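You operate a simulated robot arm through the tools that you are given. There is no shell and no other tool.

You are at the controls of a simulated two-armed robot. One attempt, no reset.

TASK
Lock the 120 V fuser in the cradle and test it.
Fine: once it is locked, set the tester knob to that voltage, then press TEST; the PASS lamp must light.

Only the result counts: the job must be done as asked and must still hold three seconds after the hand-in. Knocking over, shifting, dropping, spilling or breaking anything else fails it.

THE ROBOT
Two 7-joint arms with fingered hands on one trunk that stands fixed in place. Base frame: the origin is at the foot of the trunk, x ahead of it, y to its left, z up. Lengths are in cm, angles in degrees, forces in N, time in s.
The left shoulder is at [5, 21.4, 86.9], the right one opposite. With the tool pointing down near the work surface each hand reaches from about 38 to 88 cm from the base axis, measured 20 degrees to its own side. Payload 3 kg a hand.
The tool frame of a hand sits at the grasp point between the pads (the TCP): z along the fingers, y along the line on which they close. The tips reach 2.6 cm beyond it. Largest opening 13.2 cm; the body of the gripper starts 7.3 cm behind the TCP. The gripper is a hand of 3 fingers: y runs from the thumb to the fingers, the wrist lies at [0, 0, -22.9] in the tool frame.
Orientation is that of the tool frame in the base frame, as a unit quaternion [x, y, z, w]. With the fingers straight down and closing along the base's y, the tool's x points along the base's -x, its y along +y and its z along -z.

THE INTERFACE
- The arms move only by the tool send_rows. It takes "left_deltas", "right_deltas" or both (then of equal length, played together; a hand with none holds still); each is a list of rows, each a list of 6 numbers: the shift along the base's x, y, z in m, then the turn, a rotation vector about the base's x, y, z in degrees. In form: [[x, y, z, rx, ry, rz], ...]. A call has 1 to 20 rows; each row is the pose to reach, as a shift and turn from the pose commanded when the call began. Rows are played at 5 a second. More than 5 cm and 8.6 degrees between two rows, and nothing of the call is played. Where a pose cannot be reached the arm comes as near as it can. A force on the tool above 40 N (or 10 N above the force at the start of the call, whichever is more), or a blocked arm, ends the call early, and 0.2 s more pass. In this call time passes only in rows, and 0.2 s behind the last. The reply holds the time, the measured pose of the TCP, the force on the tool along the base axes, the opening and the grip force, in the units named above and with some noise, with the torque about the TCP (base axes, N m) and any sound that the robot's microphone picked up.
- Cameras (640 x 400 px; columns grow to the right, rows downward): "scene" is now at [3.39, 0.2, 150.34]; the picture's right is [0.03, -1.00, 0.00], its down [-0.63, -0.02, -0.78] and it looks along [0.78, 0.03, -0.63] (base axes); focal length 359 px, centre (320, 200). "left" rides on the left gripper at [-6.2, 0.3, -9.2] in its tool frame; the picture's right is [-0.05, -1.00, 0.00], its down [0.83, -0.04, -0.56] and it looks along [0.55, -0.03, 0.83] (tool axes); focal length 230 px, centre (320, 200). "right" rides on the right gripper at [6.2, 0.3, -9.2] in its tool frame; the picture's right is [-0.05, 1.00, 0.00], its down [-0.83, -0.04, -0.56] and it looks along [-0.55, -0.03, 0.83] (tool axes); focal length 230 px, centre (320, 200). There is no depth. A picture from a camera that has moved, and an enlarged one, comes with that camera's place and axes in the base frame and with its lens.
- capture(camera): a new picture of that camera. The clock stands still meanwhile.
- curl_fingers(finger1, finger2, thumb_bend, hand): sets how far each is bent, from 0 (flat) to 1 (curled in); at 0.3 the hand is open as for a grip, at 0.7 the pads meet at the TCP. One left out holds its place. A second passes; each finger stops where it meets its share of the squeeze, and holds until it gets a number again. It is the only way to open and close the hand. It gives what a move gives, with no picture; readings hold the bend of each and the force on the fingers (four entries, about 0 where the hand has none), thumb and palm.
- pan_tilt(pan, tilt): turns the head with the scene camera to pan (to the left, within 86 degrees either way) and tilt (down, from -29 to 69), counted from straight ahead of the robot. It gives what a move gives.
- enlarge(camera, box): a new picture of the part [left, top, right, bottom] of that camera's present view, enlarged. The clock stands still meanwhile.
- job_done(): hands the job in; it is judged then, once.

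Nothing tells you positions but the pictures and the camera data. Unless the task says otherwise, let go and move clear before handing in.

The tools are called after "Request:" as a command line: name --argument value ..., lists and objects as JSON in quotes. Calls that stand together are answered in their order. send_rows: Moves the arms, as the interface text tells. Its arguments: {"type":"object","properties":{"left_deltas":{"type":"array"},"right_deltas":{"type":"array"}},"required":[]} The other tools are called the same way: curl_fingers (finger1, finger2, thumb_bend, hand) moves the fingers one by one; pan_tilt (pan, tilt) turns the head that bears the scene camera; capture (camera) takes a picture; enlarge (camera, box) takes an enlarged picture of a part of a camera's view; job_done () hands the job in.

At the start:

```text
time: 0.0
left_position: [41.55, 13.05, 125.37]
left_tool_rot: [0.038, 0.999, 0.0, -0.001]
left_contact_force: [0.3, -0.1, -0.7]
left_ft_torque: [0.01, -0.02, 0.03]
left_grip_width: 13.19
left_grip_force: 0.1
left_shape: jaw
left_bend: [0.3, 0.3, 0.3]
left_finger forces: [0.0, 0.0, 0.1, 0.0, 0.1, 0.1]
right_position: [45.45, -27.83, 121.25]
right_tool_rot: [0.038, 0.999, 0.0, 0.0]
right_contact_force: [0.2, 0.4, -0.5]
right_ft_torque: [-0.02, 0.02, -0.02]
right_grip_width: 13.2
right_grip_force: 0.0
right_shape: jaw
right_bend: [0.3, 0.3, 0.3]
right_finger forces: [0.0, 0.0, 0.1, 0.1, 0.0, 0.1]
head pan, tilt: [1.9, 39.0]
```

scene: 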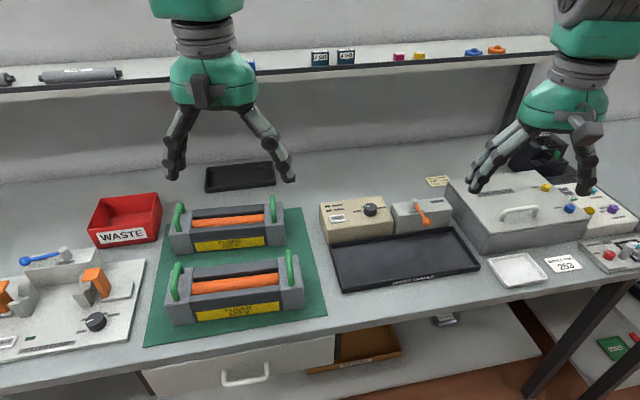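
right: 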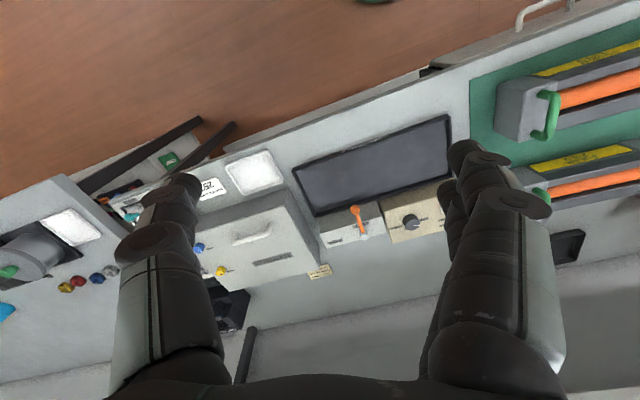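
left: 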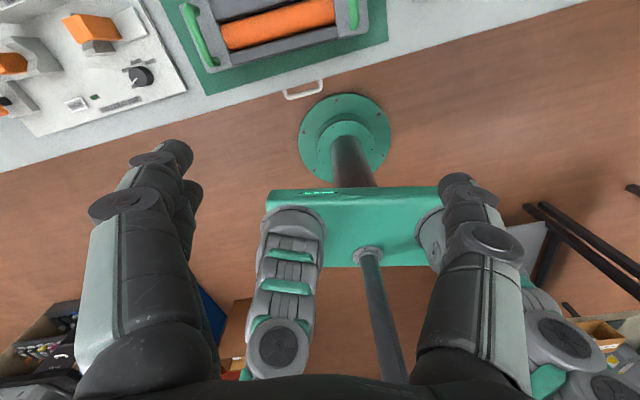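

I see two fusers with orange rollers on a green mat, and what looks like the cradle with clamps and a knob on the left. I'll look closer at the labels and the cradle first.

Request:
enlarge --camera "scene" --box '[140, 180, 340, 350]'

Request:
enlarge --camera "scene" --box '[0, 230, 160, 370]'

Request:
enlarge --camera "scene" --box '[310, 160, 490, 300]'

```text
2.35 times, centred on (240, 265) of scene
camera zoom: at [3.39, 0.2, 150.34], right [0.03, -1.0, 0.0], down [-0.63, -0.02, -0.78], along [0.78, 0.03, -0.63], focal length 845 px, centre (508, 47)
```

zoom: 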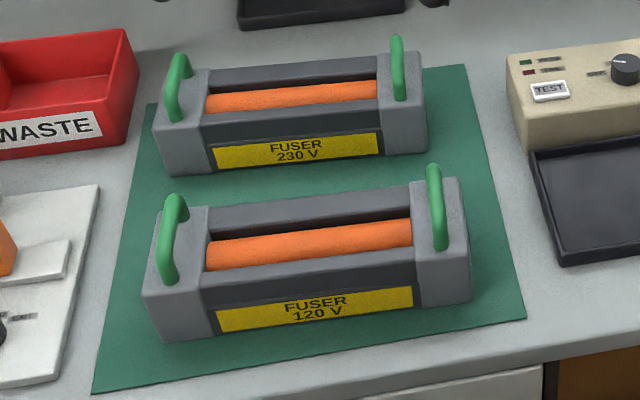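

```text
2.86 times, centred on (80, 300) of scene
camera zoom: at [3.39, 0.2, 150.34], right [0.03, -1.0, 0.0], down [-0.63, -0.02, -0.78], along [0.78, 0.03, -0.63], focal length 1026 px, centre (1006, -86)
```

zoom: 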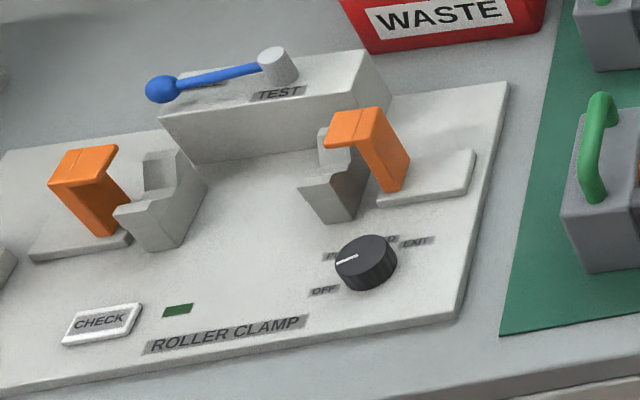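

```text
2.86 times, centred on (400, 230) of scene
camera zoom: at [3.39, 0.2, 150.34], right [0.03, -1.0, 0.0], down [-0.63, -0.02, -0.78], along [0.78, 0.03, -0.63], focal length 1026 px, centre (91, 114)
```

zoom: 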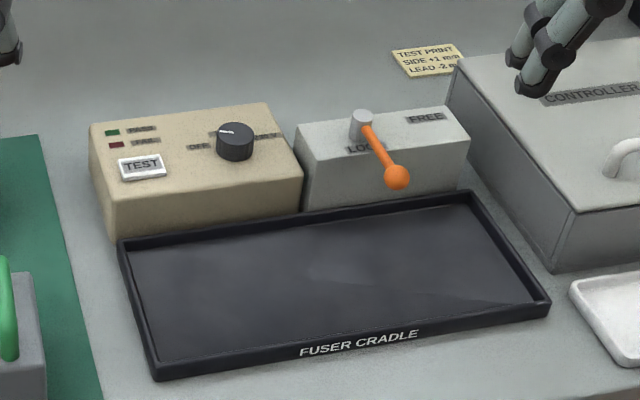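

The 120 V fuser is the front one on the mat. The fuser cradle is the black tray, with a LOCK/FREE lever and the tester behind it. I'll zoom in on these for labels and geometry.

Request:
enlarge --camera "scene" --box '[315, 180, 395, 230]'

Request:
enlarge --camera "scene" --box '[385, 185, 465, 235]'

Request:
enlarge --camera "right" --box '[280, 100, 480, 260]'

Request:
enlarge --camera "scene" --box '[150, 240, 230, 330]'

Request:
enlarge --camera "scene" --box '[240, 240, 320, 330]'

```text
8.00 times, centred on (355, 205) of scene
camera zoom: at [3.39, 0.2, 150.34], right [0.03, -1.0, 0.0], down [-0.63, -0.02, -0.78], along [0.78, 0.03, -0.63], focal length 2873 px, centre (40, 160)
```

zoom: 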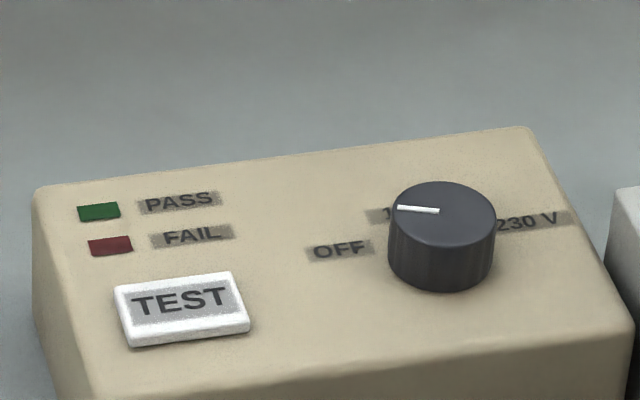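

```text
8.00 times, centred on (425, 210) of scene
camera zoom: at [3.39, 0.2, 150.34], right [0.03, -1.0, 0.0], down [-0.63, -0.02, -0.78], along [0.78, 0.03, -0.63], focal length 2873 px, centre (-520, 120)
```

zoom: 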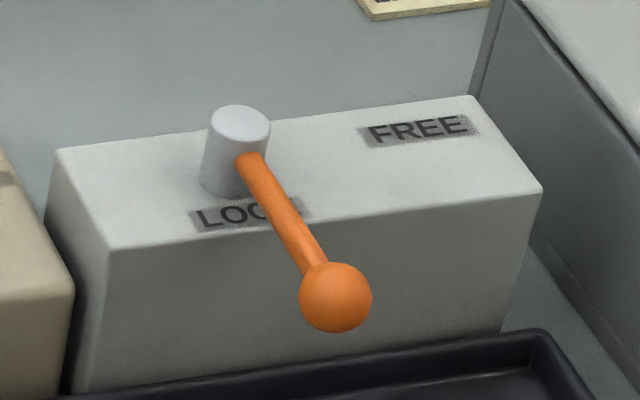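

```text
2.50 times, centred on (380, 180) of right
camera zoom: at [39.42, -27.1, 130.45], right [0.13, 0.99, 0.0], down [0.82, -0.11, 0.56], along [0.55, -0.07, -0.83], focal length 575 px, centre (170, 250)
```

zoom: 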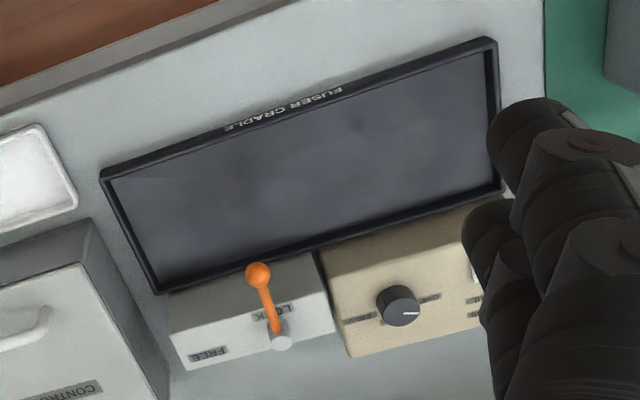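

```text
4.44 times, centred on (190, 285) of scene
camera zoom: at [3.39, 0.2, 150.34], right [0.03, -1.0, 0.0], down [-0.63, -0.02, -0.78], along [0.78, 0.03, -0.63], focal length 1596 px, centre (898, -178)
```

zoom: 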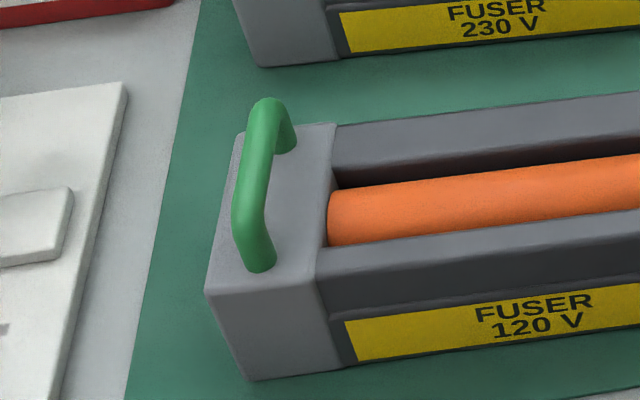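

```text
4.44 times, centred on (280, 285) of scene
camera zoom: at [3.39, 0.2, 150.34], right [0.03, -1.0, 0.0], down [-0.63, -0.02, -0.78], along [0.78, 0.03, -0.63], focal length 1596 px, centre (498, -178)
```

zoom: 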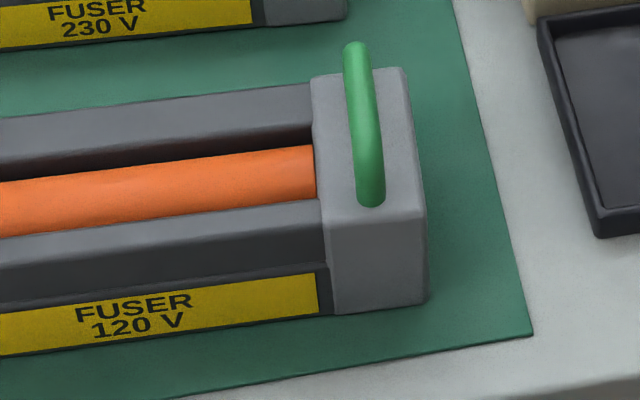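

The lever appears to point at or near LOCK, the tester knob at OFF, and the 120 V fuser is the front one with a green handle at each end. I want a second viewpoint to triangulate heights, so I'll look at what the right wrist camera already sees.

Request:
enlarge --camera "right" --box '[480, 40, 640, 160]'

Request:
enlarge --camera "right" --box '[310, 190, 460, 260]'

Request:
enlarge --camera "left" --box '[170, 0, 390, 110]'

```text
3.33 times, centred on (560, 100) of right
camera zoom: at [39.42, -27.1, 130.45], right [0.13, 0.99, 0.0], down [0.82, -0.11, 0.56], along [0.55, -0.07, -0.83], focal length 767 px, centre (-480, 533)
```

zoom: 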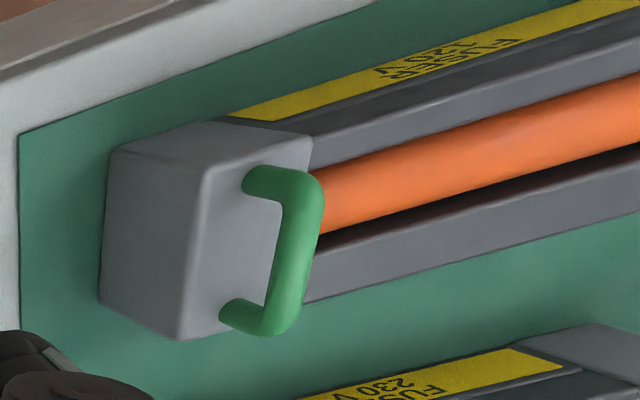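

```text
4.27 times, centred on (385, 225) of right
camera zoom: at [39.42, -27.1, 130.45], right [0.13, 0.99, 0.0], down [0.82, -0.11, 0.56], along [0.55, -0.07, -0.83], focal length 982 px, centre (43, 93)
```

zoom: 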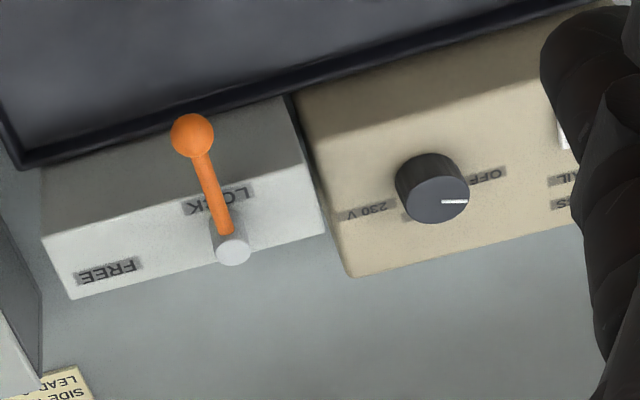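

```text
2.91 times, centred on (280, 55) of left
camera zoom: at [47.75, 12.77, 134.63], right [-0.03, -1.0, 0.0], down [-0.83, 0.02, 0.56], along [-0.56, 0.01, -0.83], focal length 669 px, centre (436, 622)
```

zoom: 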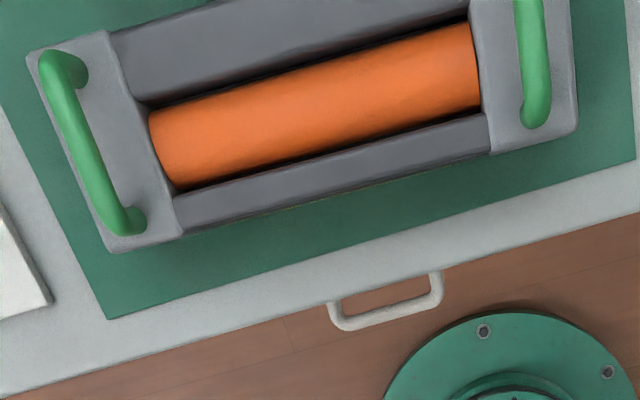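

From triangulating the views: the cradle is centred near (65, -18) with a yaw of about 12.5° and a rim near z 83.5. The 120 V fuser is centred near (51.6, 19.6), yaw 11°, with handle bars near z 91. The lever pivot is at (75.5, -21.7) with its ball at (68.2, -23.5, 91.8), so it sits at LOCK and overhangs the tray. I'll close the right hand and bring it over to free the lever first.

Request:
curl_fingers --hand "right" --finger1 0.7 --finger2 0.7 --thumb_bend 0.7

Request:
capture --camera "right"

Request:
capture --camera "scene"

```text
time: 1.0
left_position: [41.71, 13.01, 125.35]
left_tool_rot: [0.038, 0.999, 0.0, 0.001]
left_contact_force: [-0.2, 0.0, 0.3]
left_ft_torque: [-0.01, 0.01, 0.01]
left_grip_width: 13.2
left_grip_force: 0.1
left_shape: jaw
left_bend: [0.3, 0.3, 0.3]
left_finger forces: [0.0, 0.0, 0.1, 0.0, 0.1, 0.1]
right_position: [45.49, -27.87, 121.14]
right_tool_rot: [0.038, 0.999, 0.001, 0.0]
right_contact_force: [1.1, -0.2, -0.3]
right_ft_torque: [-0.01, 0.0, 0.0]
right_grip_width: 0.62
right_grip_force: 0.0
right_shape: fingers
right_bend: [0.7, 0.7, 0.7]
right_finger forces: [0.0, 0.0, 0.0, 0.0, 0.0, 0.1]
head pan, tilt: [1.9, 39.0]
```

```text
taken
camera right: at [39.42, -27.1, 130.46], right [0.13, 0.99, 0.0], down [0.82, -0.11, 0.56], along [0.55, -0.07, -0.83], focal length 230 px, centre (320, 200)
```

right: 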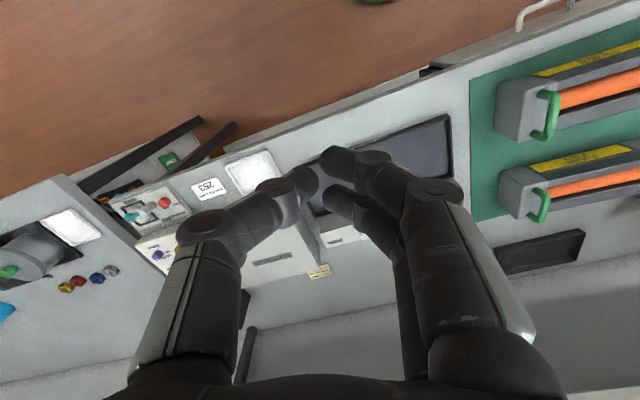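

```text
taken
```

scene: 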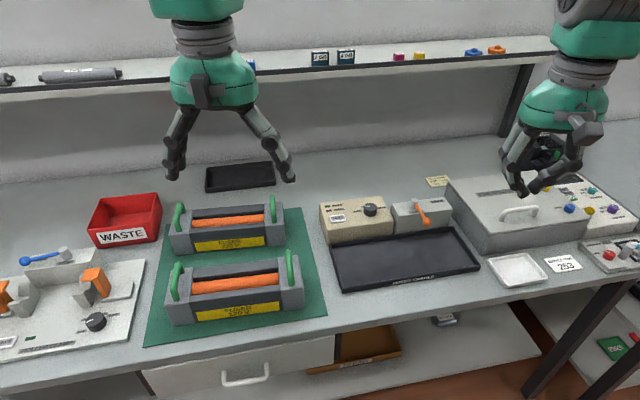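

The closed right hand has a thumb tip about 1 cm to the -y side of the TCP and two fingers on the +y side. I'll move it to hover on the +y side of the lever ball at z 100 and check before pushing.

Request:
send_rows --right_deltas '[[0.03, 0.012, -0.025, 0, 0, 0], [0.06, 0.025, -0.05, 0, 0, 0], [0.09, 0.037, -0.08, 0, 0, 0], [0.12, 0.05, -0.11, 0, 0, 0], [0.15, 0.062, -0.14, 0, 0, 0], [0.18, 0.075, -0.17, 0, 0, 0], [0.205, 0.088, -0.19, 0, 0, 0], [0.2235, 0.098, -0.21, 0, 0, 0]]'

Request:
capture --camera "scene"

Request:
capture --camera "right"

```text
time: 2.8
left_position: [41.59, 13.06, 125.45]
left_tool_rot: [0.038, 0.999, 0.001, 0.0]
left_contact_force: [0.2, -0.1, 0.2]
left_ft_torque: [0.0, -0.02, -0.02]
left_grip_width: 13.2
left_grip_force: 0.0
left_shape: jaw
left_bend: [0.3, 0.3, 0.3]
left_finger forces: [0.0, 0.0, 0.0, 0.1, 0.0, 0.0]
right_position: [67.95, -18.12, 100.21]
right_tool_rot: [0.039, 0.999, 0.0, -0.001]
right_contact_force: [-0.5, -0.3, -0.4]
right_ft_torque: [0.03, -0.03, -0.02]
right_grip_width: 0.61
right_grip_force: 0.0
right_shape: fingers
right_bend: [0.7, 0.7, 0.7]
right_finger forces: [0.0, 0.0, 0.1, 0.0, 0.0, 0.0]
head pan, tilt: [1.9, 39.0]
```

```text
taken
```

scene: 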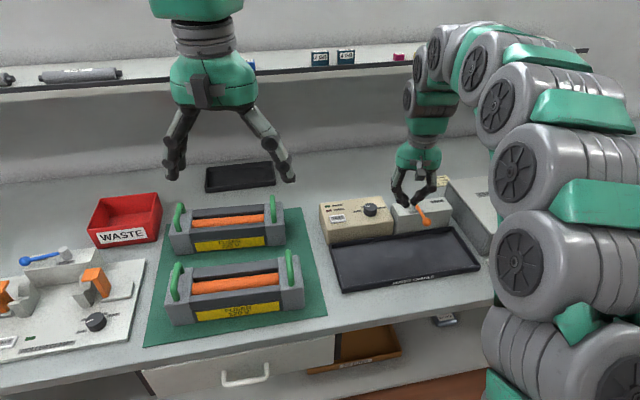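

```text
taken
camera right: at [61.81, -17.28, 109.38], right [0.13, 0.99, 0.0], down [0.82, -0.11, 0.56], along [0.55, -0.07, -0.83], focal length 230 px, centre (320, 200)
```

right: 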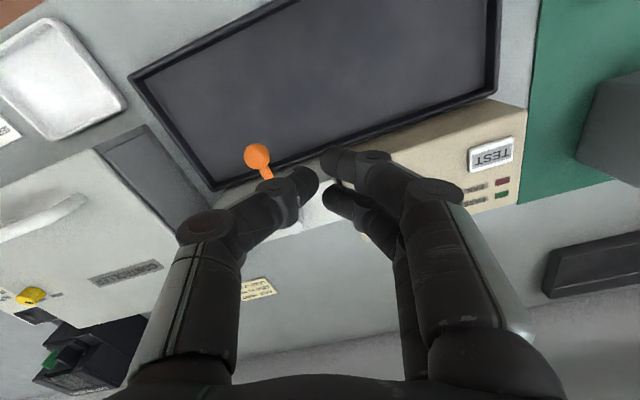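

The ball and TEST button positions check out from this closer view. I'll descend so the tips sit at the ball's height and push the lever toward FREE along its arc, starting with about half the travel.

Request:
send_rows --right_deltas '[[0, 0, -0.035, 0, 0, 0], [0, 0, -0.068, 0, 0, 0], [-0.0005, -0.012, -0.068, 0, 0, 0], [-0.0005, -0.0235, -0.068, 0, 0, 0], [0.0005, -0.034, -0.068, 0, 0, 0], [0.0015, -0.0445, -0.068, 0, 0, 0], [0.005, -0.054, -0.068, 0, 0, 0], [0.0095, -0.0635, -0.068, 0, 0, 0]]'

Request:
capture --camera "scene"

Request:
capture --camera "right"

```text
time: 4.6
left_position: [41.56, 13.21, 125.41]
left_tool_rot: [0.038, 0.999, 0.0, 0.0]
left_contact_force: [-0.8, -1.0, -1.2]
left_ft_torque: [0.03, 0.02, -0.01]
left_grip_width: 13.18
left_grip_force: 0.1
left_shape: jaw
left_bend: [0.3, 0.3, 0.3]
left_finger forces: [0.0, 0.0, 0.1, 0.0, 0.0, 0.1]
right_position: [68.65, -24.47, 93.37]
right_tool_rot: [0.039, 0.999, 0.0, 0.001]
right_contact_force: [0.8, 1.1, 0.2]
right_ft_torque: [0.0, 0.01, 0.04]
right_grip_width: 0.54
right_grip_force: 0.4
right_shape: fingers
right_bend: [0.7, 0.7, 0.7]
right_finger forces: [0.1, 0.1, 0.0, 0.0, 0.2, 0.0]
head pan, tilt: [1.9, 39.0]
```

```text
taken
```

scene: 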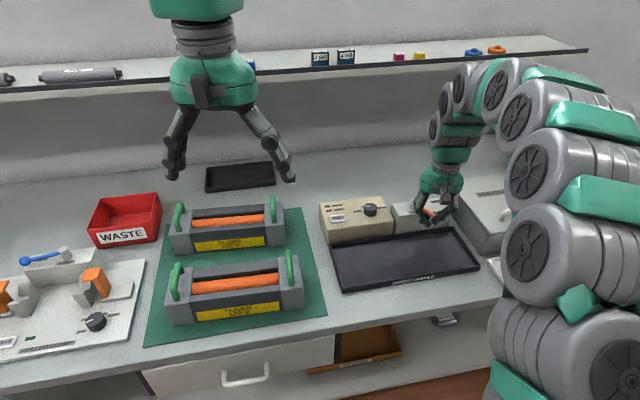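

```text
taken
camera right: at [62.72, -23.65, 102.64], right [0.13, 0.99, 0.0], down [0.82, -0.11, 0.56], along [0.55, -0.07, -0.83], focal length 230 px, centre (320, 200)
```

right: 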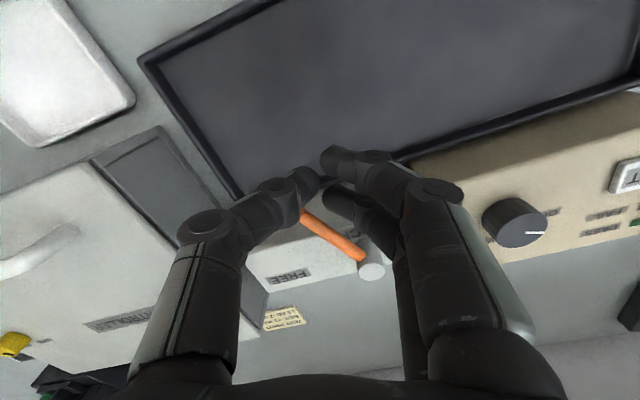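

The lever is moving, now at about 45°. I'll continue along the arc to the FREE stop.

Request:
send_rows --right_deltas '[[0.006, -0.009, 0, 0, 0, 0], [0.012, -0.0165, 0, 0, 0, 0], [0.02, -0.023, 0, 0, 0, 0], [0.028, -0.029, 0, 0, 0, 0], [0.0375, -0.034, 0, 0, 0, 0], [0.047, -0.037, 0, 0, 0, 0], [0.056, -0.039, 0, 0, 0, 0]]'

Request:
capture --camera "right"

Request:
enlarge --camera "scene" --box '[380, 150, 520, 260]'

```text
time: 6.2
left_position: [41.62, 13.02, 125.37]
left_tool_rot: [0.038, 0.999, 0.0, 0.0]
left_contact_force: [0.8, -0.3, 1.0]
left_ft_torque: [0.0, 0.04, 0.0]
left_grip_width: 13.2
left_grip_force: 0.0
left_shape: jaw
left_bend: [0.3, 0.3, 0.3]
left_finger forces: [0.1, 0.0, 0.0, 0.0, 0.1, 0.0]
right_position: [74.26, -28.39, 93.5]
right_tool_rot: [0.039, 0.999, 0.0, -0.001]
right_contact_force: [-22.3, 3.7, 7.6]
right_ft_torque: [0.12, 0.3, 0.26]
right_grip_width: 0.56
right_grip_force: 11.4
right_shape: fingers
right_bend: [0.7, 0.71, 0.7]
right_finger forces: [0.0, 22.8, 0.0, 0.1, 0.1, 0.1]
head pan, tilt: [1.9, 39.0]
```

```text
taken
camera right: at [68.23, -27.67, 102.71], right [0.13, 0.99, 0.0], down [0.83, -0.11, 0.55], along [0.55, -0.07, -0.83], focal length 230 px, centre (320, 200)
```

right: 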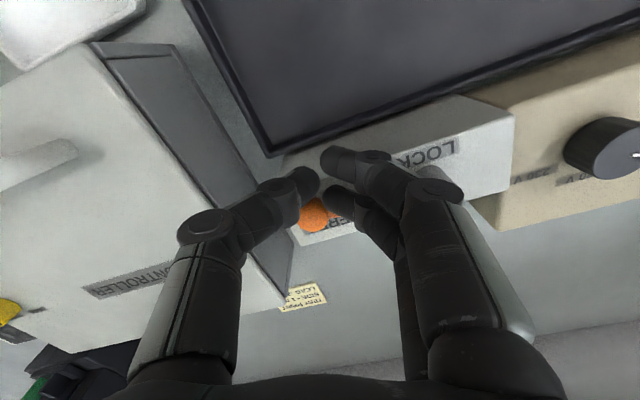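

```text
3.64 times, centred on (450, 205) of scene
camera zoom: at [3.34, 0.21, 150.34], right [0.03, -1.0, 0.0], down [-0.63, -0.02, -0.78], along [0.78, 0.03, -0.63], focal length 1306 px, centre (-153, 182)
```

zoom: 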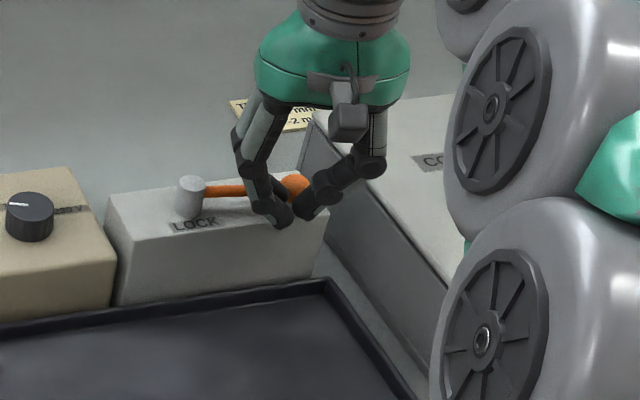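

The lever has hit its stop at the FREE side (about 22 N contact). I'll back off the ball and rise clear, then check that the lever stays there.

Request:
send_rows --right_deltas '[[-0.015, 0.002, 0, 0, 0, 0], [-0.035, 0.004, 0.005, 0, 0, 0], [-0.05, 0.004, 0.04, 0, 0, 0], [-0.06, 0.004, 0.08, 0, 0, 0], [-0.08, 0.004, 0.12, 0, 0, 0], [-0.11, 0.004, 0.15, 0, 0, 0], [-0.14, 0.004, 0.18, 0, 0, 0]]'

Request:
capture --camera "right"

Request:
capture --camera "scene"

```text
time: 7.8
left_position: [41.59, 13.06, 125.36]
left_tool_rot: [0.039, 0.999, -0.001, -0.001]
left_contact_force: [0.0, 0.1, 0.0]
left_ft_torque: [0.02, -0.02, 0.01]
left_grip_width: 13.19
left_grip_force: 0.1
left_shape: jaw
left_bend: [0.3, 0.3, 0.3]
left_finger forces: [0.0, 0.0, 0.0, 0.1, 0.0, 0.0]
right_position: [60.42, -27.97, 111.44]
right_tool_rot: [0.039, 0.999, 0.0, 0.0]
right_contact_force: [-0.4, 0.1, -0.2]
right_ft_torque: [0.05, 0.02, -0.03]
right_grip_width: 0.57
right_grip_force: 0.0
right_shape: fingers
right_bend: [0.7, 0.7, 0.7]
right_finger forces: [0.0, 0.1, 0.1, 0.1, 0.1, 0.0]
head pan, tilt: [1.9, 39.0]
```

```text
taken
camera right: at [54.33, -27.23, 120.64], right [0.13, 0.99, 0.0], down [0.82, -0.11, 0.56], along [0.55, -0.07, -0.83], focal length 230 px, centre (320, 200)
```

right: 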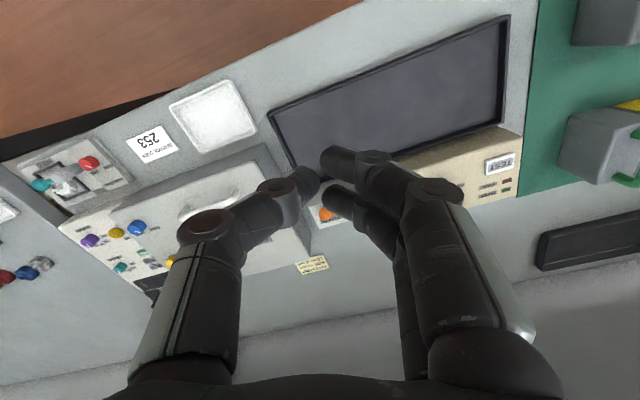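

```text
taken
```

scene: 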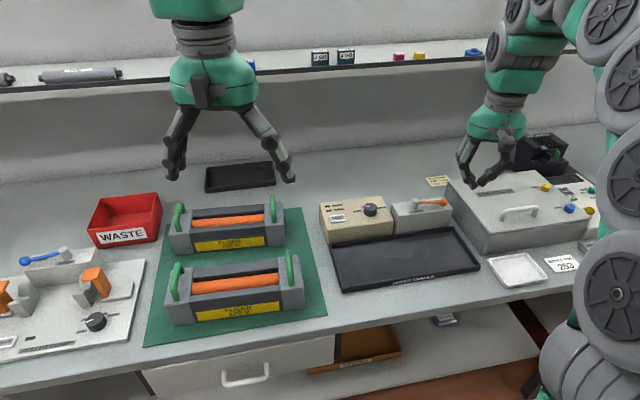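

The lever is at FREE and stays there. Next I open the right hand and bring both hands over the handles of the 120 V fuser at z 105, turned to the fuser's yaw (about 11°).

Request:
curl_fingers --hand "right" --finger1 0.3 --finger2 0.3 --thumb_bend 0.3

Request:
send_rows --left_deltas '[[0.01, 0.025, -0.025, 0, 0, 2], [0.02, 0.05, -0.05, 0, 0, 4], [0.03, 0.075, -0.08, 0, 0, 6], [0.04, 0.1, -0.11, 0, 0, 8], [0.05, 0.125, -0.14, 0, 0, 10], [0.06, 0.15, -0.17, 0, 0, 12], [0.07, 0.17, -0.19, 0, 0, 14], [0.0785, 0.18, -0.204, 0, 0, 15.4], [0.0785, 0.18, -0.204, 0, 0, 15.4], [0.0785, 0.18, -0.204, 0, 0, 15.4], [0.0785, 0.18, -0.204, 0, 0, 15.4]]' --right_deltas '[[-0.005, 0.03, 0, 0, 0, 1], [-0.01, 0.06, 0, 0, 0, 2], [-0.015, 0.09, 0, 0, 0, 3], [-0.02, 0.12, 0, 0, 0, 4], [-0.025, 0.155, 0, 0, 0, 6], [-0.033, 0.195, -0.005, 0, 0, 8], [-0.04, 0.235, -0.015, 0, 0, 10], [-0.047, 0.275, -0.025, 0, 0, 12], [-0.055, 0.31, -0.04, 0, 0, 14], [-0.062, 0.34, -0.055, 0, 0, 15.4], [-0.066, 0.362, -0.065, 0, 0, 15.4]]'

Request:
capture --camera "scene"

Request:
capture --camera "right"

Request:
capture --camera "left"

```text
time: 8.8
left_position: [41.5, 13.1, 125.4]
left_tool_rot: [0.038, 0.999, 0.0, -0.001]
left_contact_force: [-0.2, 0.6, -0.7]
left_ft_torque: [0.01, 0.01, 0.01]
left_grip_width: 13.2
left_grip_force: 0.1
left_shape: jaw
left_bend: [0.3, 0.3, 0.3]
left_finger forces: [0.1, 0.0, 0.0, 0.1, 0.0, 0.0]
right_position: [60.61, -28.0, 111.32]
right_tool_rot: [0.038, 0.999, 0.0, -0.001]
right_contact_force: [-0.8, 0.0, 0.8]
right_ft_torque: [0.01, 0.0, 0.04]
right_grip_width: 13.4
right_grip_force: 0.1
right_shape: fingers
right_bend: [0.3, 0.3, 0.3]
right_finger forces: [0.1, 0.1, 0.1, 0.1, 0.0, 0.0]
head pan, tilt: [1.9, 39.0]
```

```text
time: 11.2
left_position: [49.44, 31.44, 104.88]
left_tool_rot: [-0.096, 0.995, 0.0, 0.0]
left_contact_force: [0.0, -0.6, 0.1]
left_ft_torque: [0.01, 0.03, 0.04]
left_grip_width: 13.19
left_grip_force: 0.0
left_shape: jaw
left_bend: [0.3, 0.3, 0.3]
left_finger forces: [0.0, 0.0, 0.0, 0.1, 0.1, 0.1]
right_position: [53.76, 8.09, 104.77]
right_tool_rot: [-0.094, 0.996, -0.001, -0.001]
right_contact_force: [-0.2, -0.3, -0.5]
right_ft_torque: [0.02, -0.01, 0.03]
right_grip_width: 13.39
right_grip_force: 0.1
right_shape: fingers
right_bend: [0.3, 0.3, 0.3]
right_finger forces: [0.0, 0.0, 0.1, 0.1, 0.1, 0.1]
head pan, tilt: [1.9, 39.0]
```

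```text
taken
```

scene: 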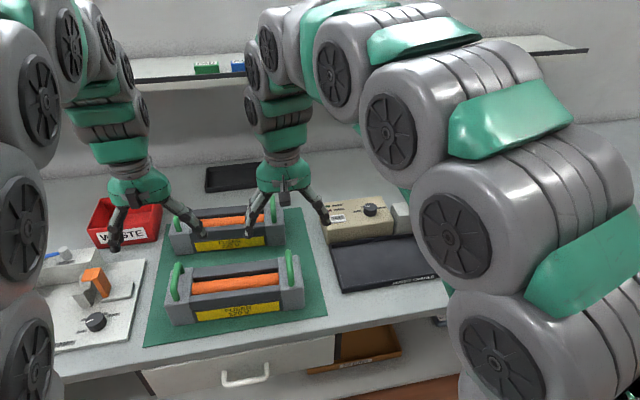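

```text
taken
camera right: at [47.74, 7.29, 114.0], right [-0.14, 0.99, 0.0], down [0.82, 0.12, 0.55], along [0.55, 0.08, -0.83], focal length 230 px, centre (320, 200)
```

right: 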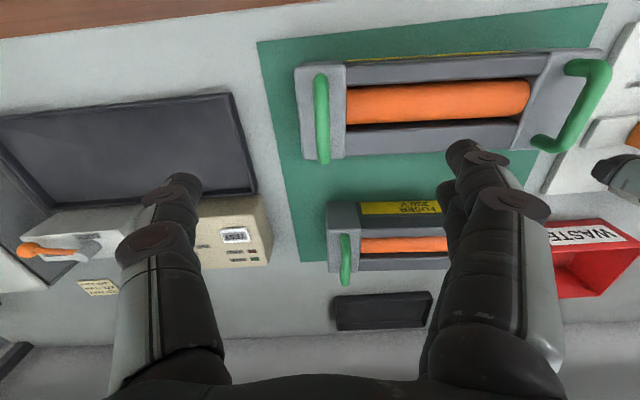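

```text
taken
camera left: at [55.4, 32.6, 114.0], right [0.24, -0.97, 0.0], down [-0.81, -0.2, 0.56], along [-0.54, -0.13, -0.83], focal length 230 px, centre (320, 200)
```

left: 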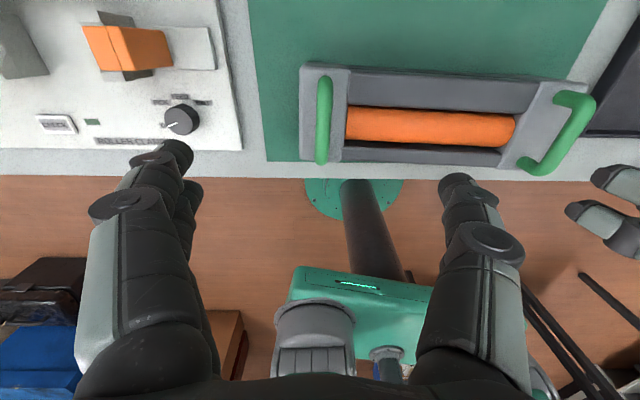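

Both hands are over the handles, with each handle bar nearly centred below its own camera. I'll zoom to fix the bar heights and block tops before descending.

Request:
enlarge --camera "right" --box '[280, 40, 640, 180]'

Request:
enlarge --camera "left" --box '[280, 40, 640, 190]'

Request:
enlarge --camera "scene" --box '[150, 160, 330, 330]'

```text
1.78 times, centred on (460, 110) of right
camera zoom: at [47.74, 7.29, 114.0], right [-0.14, 0.99, 0.0], down [0.82, 0.12, 0.55], along [0.55, 0.08, -0.83], focal length 409 px, centre (71, 360)
```

zoom: 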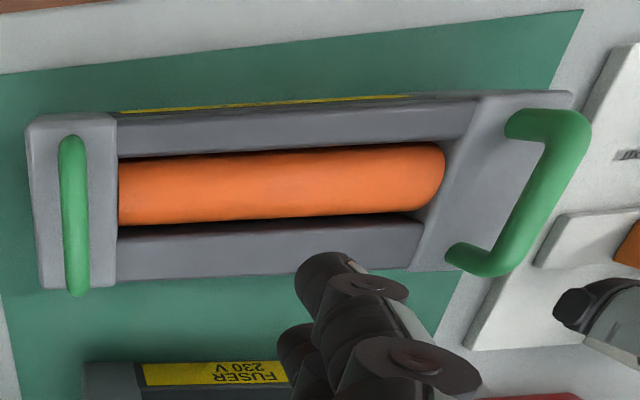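

```text
1.78 times, centred on (460, 115) of left
camera zoom: at [55.4, 32.6, 114.0], right [0.24, -0.97, 0.0], down [-0.81, -0.2, 0.56], along [-0.54, -0.13, -0.83], focal length 409 px, centre (71, 351)
```

zoom: 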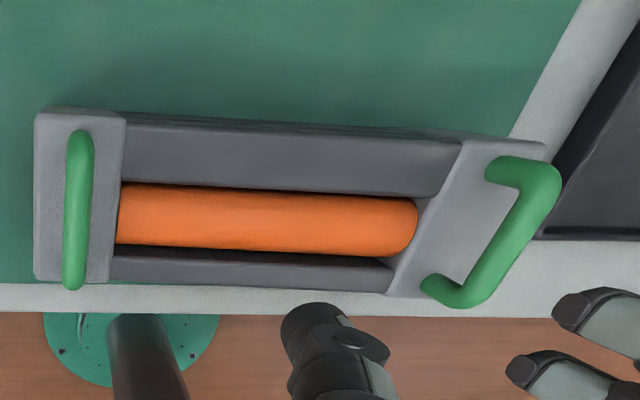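

```text
2.35 times, centred on (240, 245) of scene
camera zoom: at [3.39, 0.21, 150.34], right [0.03, -1.0, 0.0], down [-0.63, -0.02, -0.78], along [0.78, 0.03, -0.63], focal length 845 px, centre (508, 94)
```

zoom: 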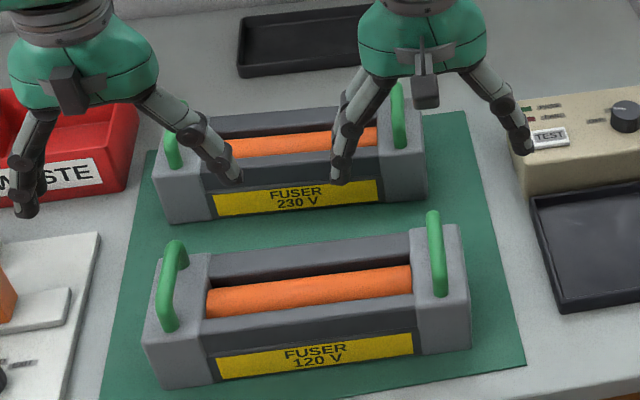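

The handle bars are at z ≈ 92.4 with 1.4 cm thickness, and the end-block tops are at z ≈ 89.5. I'll descend both hands until the TCPs are at about z 93.0, centred on the bars.

Request:
send_rows --left_deltas '[[0, -0.002, -0.025, 0, 0, 0], [0, -0.004, -0.05, 0, 0, 0], [0, -0.005, -0.075, 0, 0, 0], [0, -0.005, -0.095, 0, 0, 0], [0, -0.005, -0.108, 0, 0, 0], [0, -0.005, -0.118, 0, 0, 0]]' --right_deltas '[[0, 0.001, -0.025, 0, 0, 0], [0, 0.002, -0.05, 0, 0, 0], [0, 0.002, -0.075, 0, 0, 0], [0, 0.002, -0.095, 0, 0, 0], [0, 0.002, -0.108, 0, 0, 0], [0, 0.002, -0.118, 0, 0, 0]]'

Request:
capture --camera "right"

Request:
capture --camera "left"

Request:
capture --camera "scene"

```text
time: 12.6
left_position: [49.45, 30.66, 93.08]
left_tool_rot: [-0.096, 0.995, 0.0, -0.001]
left_contact_force: [0.2, -0.1, -1.0]
left_ft_torque: [0.01, 0.01, 0.01]
left_grip_width: 13.2
left_grip_force: 0.0
left_shape: jaw
left_bend: [0.3, 0.3, 0.3]
left_finger forces: [0.0, 0.0, 0.1, 0.0, 0.1, 0.0]
right_position: [53.9, 8.43, 93.0]
right_tool_rot: [-0.096, 0.995, -0.001, 0.0]
right_contact_force: [0.2, 0.4, -0.1]
right_ft_torque: [-0.05, 0.05, -0.03]
right_grip_width: 13.38
right_grip_force: 0.1
right_shape: fingers
right_bend: [0.3, 0.3, 0.3]
right_finger forces: [0.0, 0.0, 0.0, 0.0, 0.1, 0.0]
head pan, tilt: [1.9, 39.0]
```

```text
taken
camera right: at [47.74, 7.63, 102.29], right [-0.14, 0.99, 0.0], down [0.82, 0.12, 0.56], along [0.55, 0.08, -0.83], focal length 230 px, centre (320, 200)
```

right: 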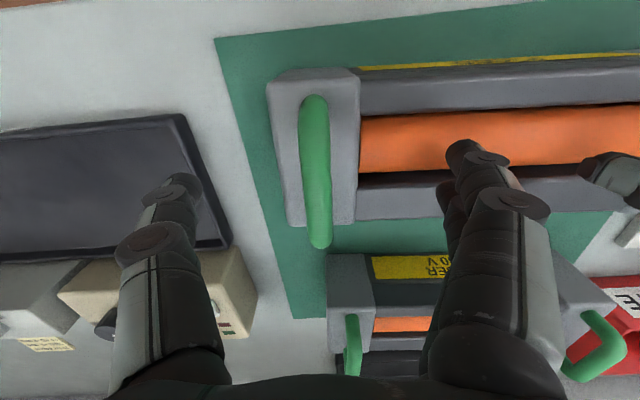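

```text
taken
camera left: at [55.39, 31.99, 102.36], right [0.24, -0.97, 0.0], down [-0.81, -0.2, 0.56], along [-0.54, -0.13, -0.83], focal length 230 px, centre (320, 200)
```

left: 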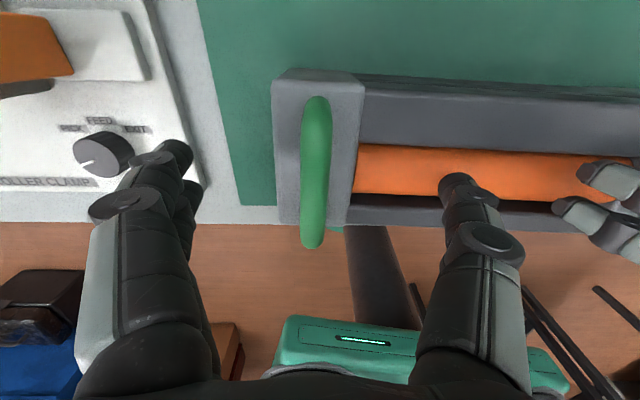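

```text
taken
```

scene: 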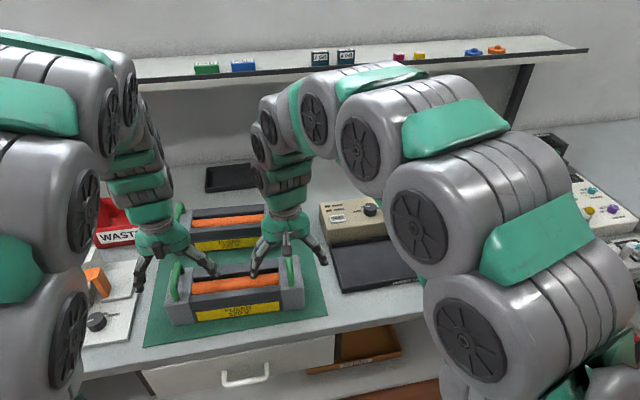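

The bars sit between the fingers of both hands; the left bar is about 0.3 cm off-centre, so I'll nudge that. Then I'll close both hands to just short of contact.

Request:
send_rows --left_deltas '[[0, 0.0025, 0, 0, 0, 0]]'

Request:
curl_fingers --hand "left" --finger1 0.63 --finger2 0.63 --thumb_bend 0.63

Request:
curl_fingers --hand "right" --finger1 0.63 --finger2 0.63 --thumb_bend 0.63

Request:
capture --camera "right"

Request:
capture --camera "left"

Request:
enlarge --camera "scene" --box '[130, 190, 340, 330]'

```text
time: 13.0
left_position: [49.4, 30.91, 93.17]
left_tool_rot: [-0.095, 0.995, 0.0, -0.001]
left_contact_force: [-0.7, -0.2, 0.8]
left_ft_torque: [-0.01, 0.01, -0.02]
left_grip_width: 13.18
left_grip_force: 0.1
left_shape: jaw
left_bend: [0.3, 0.3, 0.3]
left_finger forces: [0.0, 0.0, 0.0, 0.1, 0.0, 0.0]
right_position: [53.77, 8.45, 93.07]
right_tool_rot: [-0.096, 0.995, 0.001, 0.0]
right_contact_force: [0.4, 0.2, 0.5]
right_ft_torque: [0.0, 0.03, -0.03]
right_grip_width: 13.4
right_grip_force: 0.1
right_shape: fingers
right_bend: [0.3, 0.3, 0.3]
right_finger forces: [0.0, 0.0, 0.1, 0.0, 0.0, 0.0]
head pan, tilt: [1.9, 39.0]
```

```text
time: 14.0
left_position: [49.36, 30.93, 93.2]
left_tool_rot: [-0.096, 0.995, 0.0, 0.0]
left_contact_force: [0.4, 0.2, 0.1]
left_ft_torque: [0.01, 0.02, -0.04]
left_grip_width: 2.63
left_grip_force: 0.0
left_shape: fingers
left_bend: [0.63, 0.63, 0.63]
left_finger forces: [0.0, 0.0, 0.0, 0.0, 0.1, 0.0]
right_position: [53.81, 8.53, 93.24]
right_tool_rot: [-0.096, 0.995, 0.0, 0.0]
right_contact_force: [-0.2, -0.9, -0.1]
right_ft_torque: [0.0, -0.01, 0.03]
right_grip_width: 13.39
right_grip_force: 0.1
right_shape: fingers
right_bend: [0.3, 0.3, 0.3]
right_finger forces: [0.0, 0.0, 0.1, 0.0, 0.0, 0.0]
head pan, tilt: [1.9, 39.0]
```

```text
time: 15.0
left_position: [49.36, 30.9, 93.13]
left_tool_rot: [-0.096, 0.995, 0.001, 0.0]
left_contact_force: [0.0, 0.2, -0.2]
left_ft_torque: [0.0, 0.04, 0.0]
left_grip_width: 2.6
left_grip_force: 0.0
left_shape: fingers
left_bend: [0.63, 0.63, 0.63]
left_finger forces: [0.0, 0.1, 0.1, 0.0, 0.0, 0.0]
right_position: [53.78, 8.55, 93.14]
right_tool_rot: [-0.096, 0.995, 0.0, 0.0]
right_contact_force: [0.3, 0.2, -1.0]
right_ft_torque: [0.01, 0.02, -0.02]
right_grip_width: 2.63
right_grip_force: 0.0
right_shape: fingers
right_bend: [0.63, 0.63, 0.63]
right_finger forces: [0.1, 0.1, 0.1, 0.1, 0.1, 0.1]
head pan, tilt: [1.9, 39.0]
```

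```text
taken
camera right: at [47.73, 7.62, 102.32], right [-0.14, 0.99, 0.0], down [0.82, 0.12, 0.56], along [0.55, 0.08, -0.83], focal length 230 px, centre (320, 200)
```

right: 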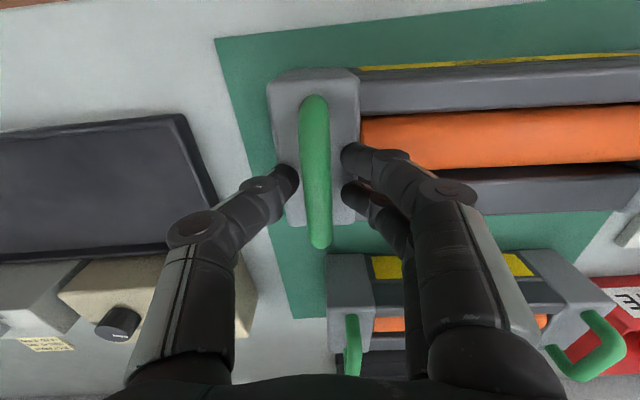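

```text
taken
camera left: at [55.4, 32.25, 102.39], right [0.24, -0.97, 0.0], down [-0.81, -0.2, 0.56], along [-0.54, -0.13, -0.83], focal length 230 px, centre (320, 200)
```

left: 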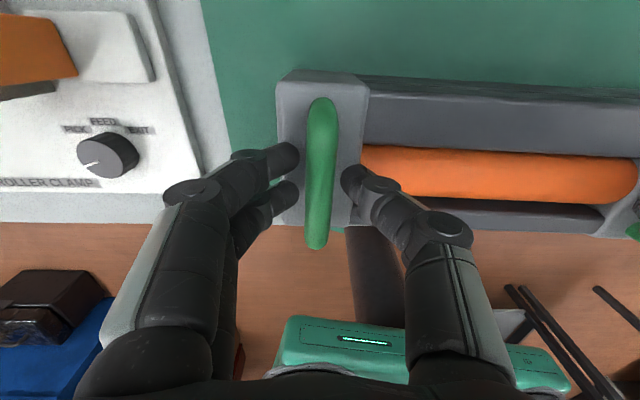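

```text
2.86 times, centred on (235, 260) of scene
camera zoom: at [3.39, 0.2, 150.34], right [0.03, -1.0, 0.0], down [-0.63, -0.02, -0.78], along [0.78, 0.03, -0.63], focal length 1026 px, centre (563, 29)
```

zoom: 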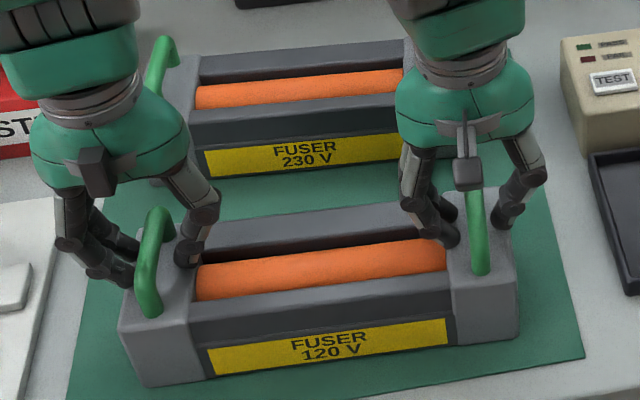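

All fingers straddle the bars with no contact yet. Now I'll close both hands firmly on the bars.

Request:
curl_fingers --hand "left" --finger1 0.85 --finger2 0.85 --thumb_bend 0.85

Request:
curl_fingers --hand "right" --finger1 0.85 --finger2 0.85 --thumb_bend 0.85

Request:
capture --camera "right"

Request:
capture --camera "left"

```text
time: 16.0
left_position: [49.42, 31.01, 93.11]
left_tool_rot: [-0.095, 0.995, 0.001, 0.0]
left_contact_force: [-0.1, -3.5, -8.4]
left_ft_torque: [0.01, -0.02, 0.01]
left_grip_width: 0.0
left_grip_force: 18.4
left_shape: fingers
left_bend: [0.76, 0.76, 0.76]
left_finger forces: [8.8, 8.9, 0.0, 0.0, 18.8, 0.1]
right_position: [53.88, 8.49, 93.08]
right_tool_rot: [-0.096, 0.995, 0.0, 0.0]
right_contact_force: [0.2, -0.8, -0.2]
right_ft_torque: [-0.04, 0.01, 0.0]
right_grip_width: 2.64
right_grip_force: 0.0
right_shape: fingers
right_bend: [0.63, 0.63, 0.63]
right_finger forces: [0.0, 0.0, 0.0, 0.1, 0.0, 0.1]
head pan, tilt: [1.9, 39.0]
```

```text
time: 17.0
left_position: [49.35, 30.96, 93.21]
left_tool_rot: [-0.096, 0.995, 0.0, 0.0]
left_contact_force: [-1.5, 2.6, -6.5]
left_ft_torque: [0.0, -0.02, -0.01]
left_grip_width: 0.01
left_grip_force: 8.1
left_shape: fingers
left_bend: [0.76, 0.77, 0.76]
left_finger forces: [0.1, 0.0, 0.0, 0.0, 16.4, 0.1]
right_position: [53.82, 8.48, 93.07]
right_tool_rot: [-0.096, 0.995, 0.001, -0.001]
right_contact_force: [0.1, -2.8, -6.9]
right_ft_torque: [0.01, 0.0, -0.01]
right_grip_width: 0.0
right_grip_force: 9.8
right_shape: fingers
right_bend: [0.77, 0.77, 0.76]
right_finger forces: [0.1, 0.0, 0.1, 0.1, 19.1, 0.0]
head pan, tilt: [1.9, 39.0]
```

```text
taken
camera right: at [47.73, 7.62, 102.31], right [-0.14, 0.99, 0.0], down [0.82, 0.12, 0.56], along [0.55, 0.08, -0.83], focal length 230 px, centre (320, 200)
```

right: 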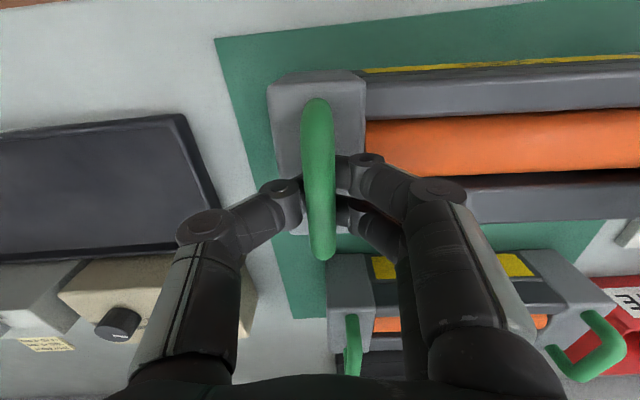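

```text
taken
camera left: at [55.41, 32.26, 102.38], right [0.24, -0.97, 0.0], down [-0.81, -0.2, 0.56], along [-0.54, -0.13, -0.83], focal length 230 px, centre (320, 200)
```

left: 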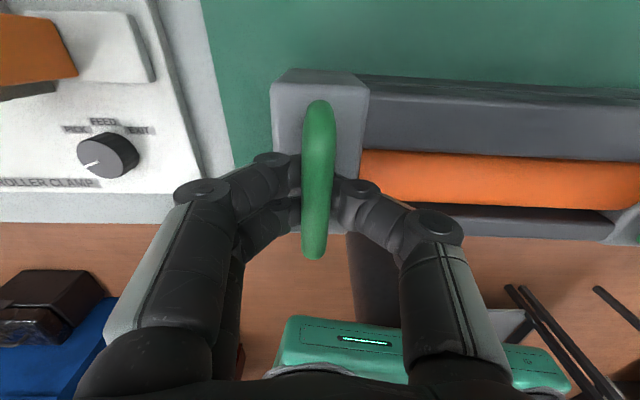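

The fingers have hooked under the bars on both hands. I'll lift slowly by about 3 cm and watch the loads and the fuser's level.

Request:
send_rows --left_deltas '[[0, 0, 0.005, 0, 0, 0], [0, 0, 0.01, 0, 0, 0], [0, 0, 0.015, 0, 0, 0], [0, 0, 0.02, 0, 0, 0], [0, 0, 0.025, 0, 0, 0], [0, 0, 0.03, 0, 0, 0]]' --right_deltas '[[0, 0, 0.005, 0, 0, 0], [0, 0, 0.01, 0, 0, 0], [0, 0, 0.015, 0, 0, 0], [0, 0, 0.02, 0, 0, 0], [0, 0, 0.025, 0, 0, 0], [0, 0, 0.03, 0, 0, 0]]'

Request:
capture --camera "scene"

Request:
capture --camera "right"

Request:
capture --camera "left"

```text
time: 18.4
left_position: [49.53, 30.9, 96.18]
left_tool_rot: [-0.096, 0.995, 0.0, 0.0]
left_contact_force: [-0.3, 1.4, -6.5]
left_ft_torque: [0.0, -0.01, 0.03]
left_grip_width: 0.0
left_grip_force: 0.1
left_shape: fingers
left_bend: [0.76, 0.77, 0.76]
left_finger forces: [0.0, 0.0, 0.0, 0.1, 0.0, 0.1]
right_position: [53.72, 8.44, 96.06]
right_tool_rot: [-0.096, 0.995, 0.0, 0.0]
right_contact_force: [-0.3, -2.8, -7.0]
right_ft_torque: [0.03, 0.01, 0.0]
right_grip_width: 0.0
right_grip_force: 10.1
right_shape: fingers
right_bend: [0.78, 0.77, 0.76]
right_finger forces: [0.0, 0.1, 0.0, 0.0, 19.0, 0.0]
head pan, tilt: [1.9, 39.0]
```

```text
taken
```

scene: 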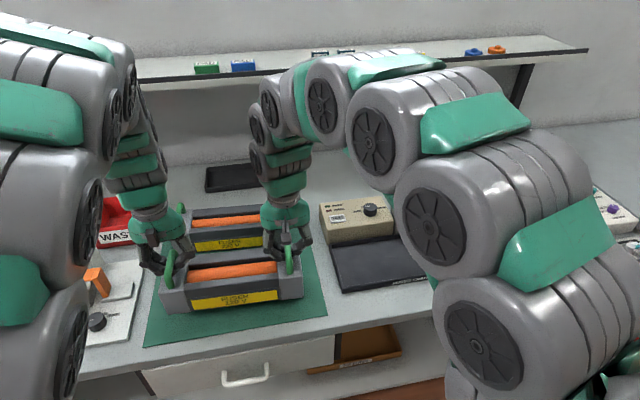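

```text
taken
camera right: at [47.73, 7.57, 105.33], right [-0.14, 0.99, 0.0], down [0.82, 0.12, 0.56], along [0.55, 0.08, -0.83], focal length 230 px, centre (320, 200)
```

right: 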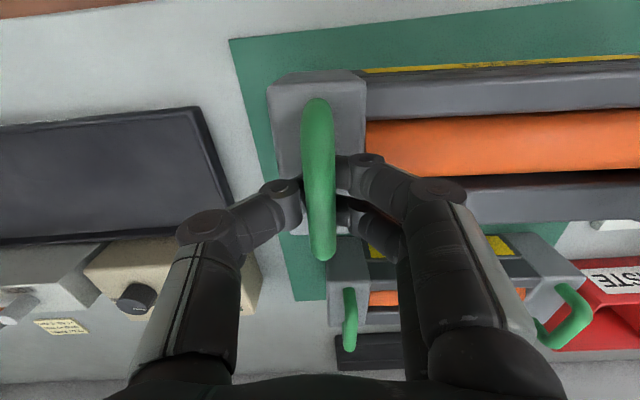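

```text
taken
camera left: at [55.43, 32.19, 105.45], right [0.24, -0.97, 0.0], down [-0.81, -0.2, 0.55], along [-0.54, -0.13, -0.83], focal length 230 px, centre (320, 200)
```

left: 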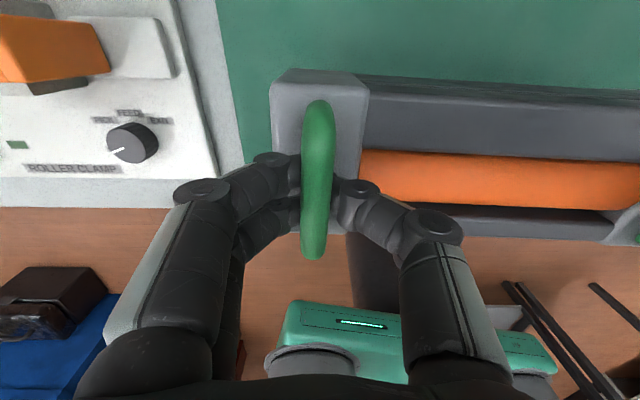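

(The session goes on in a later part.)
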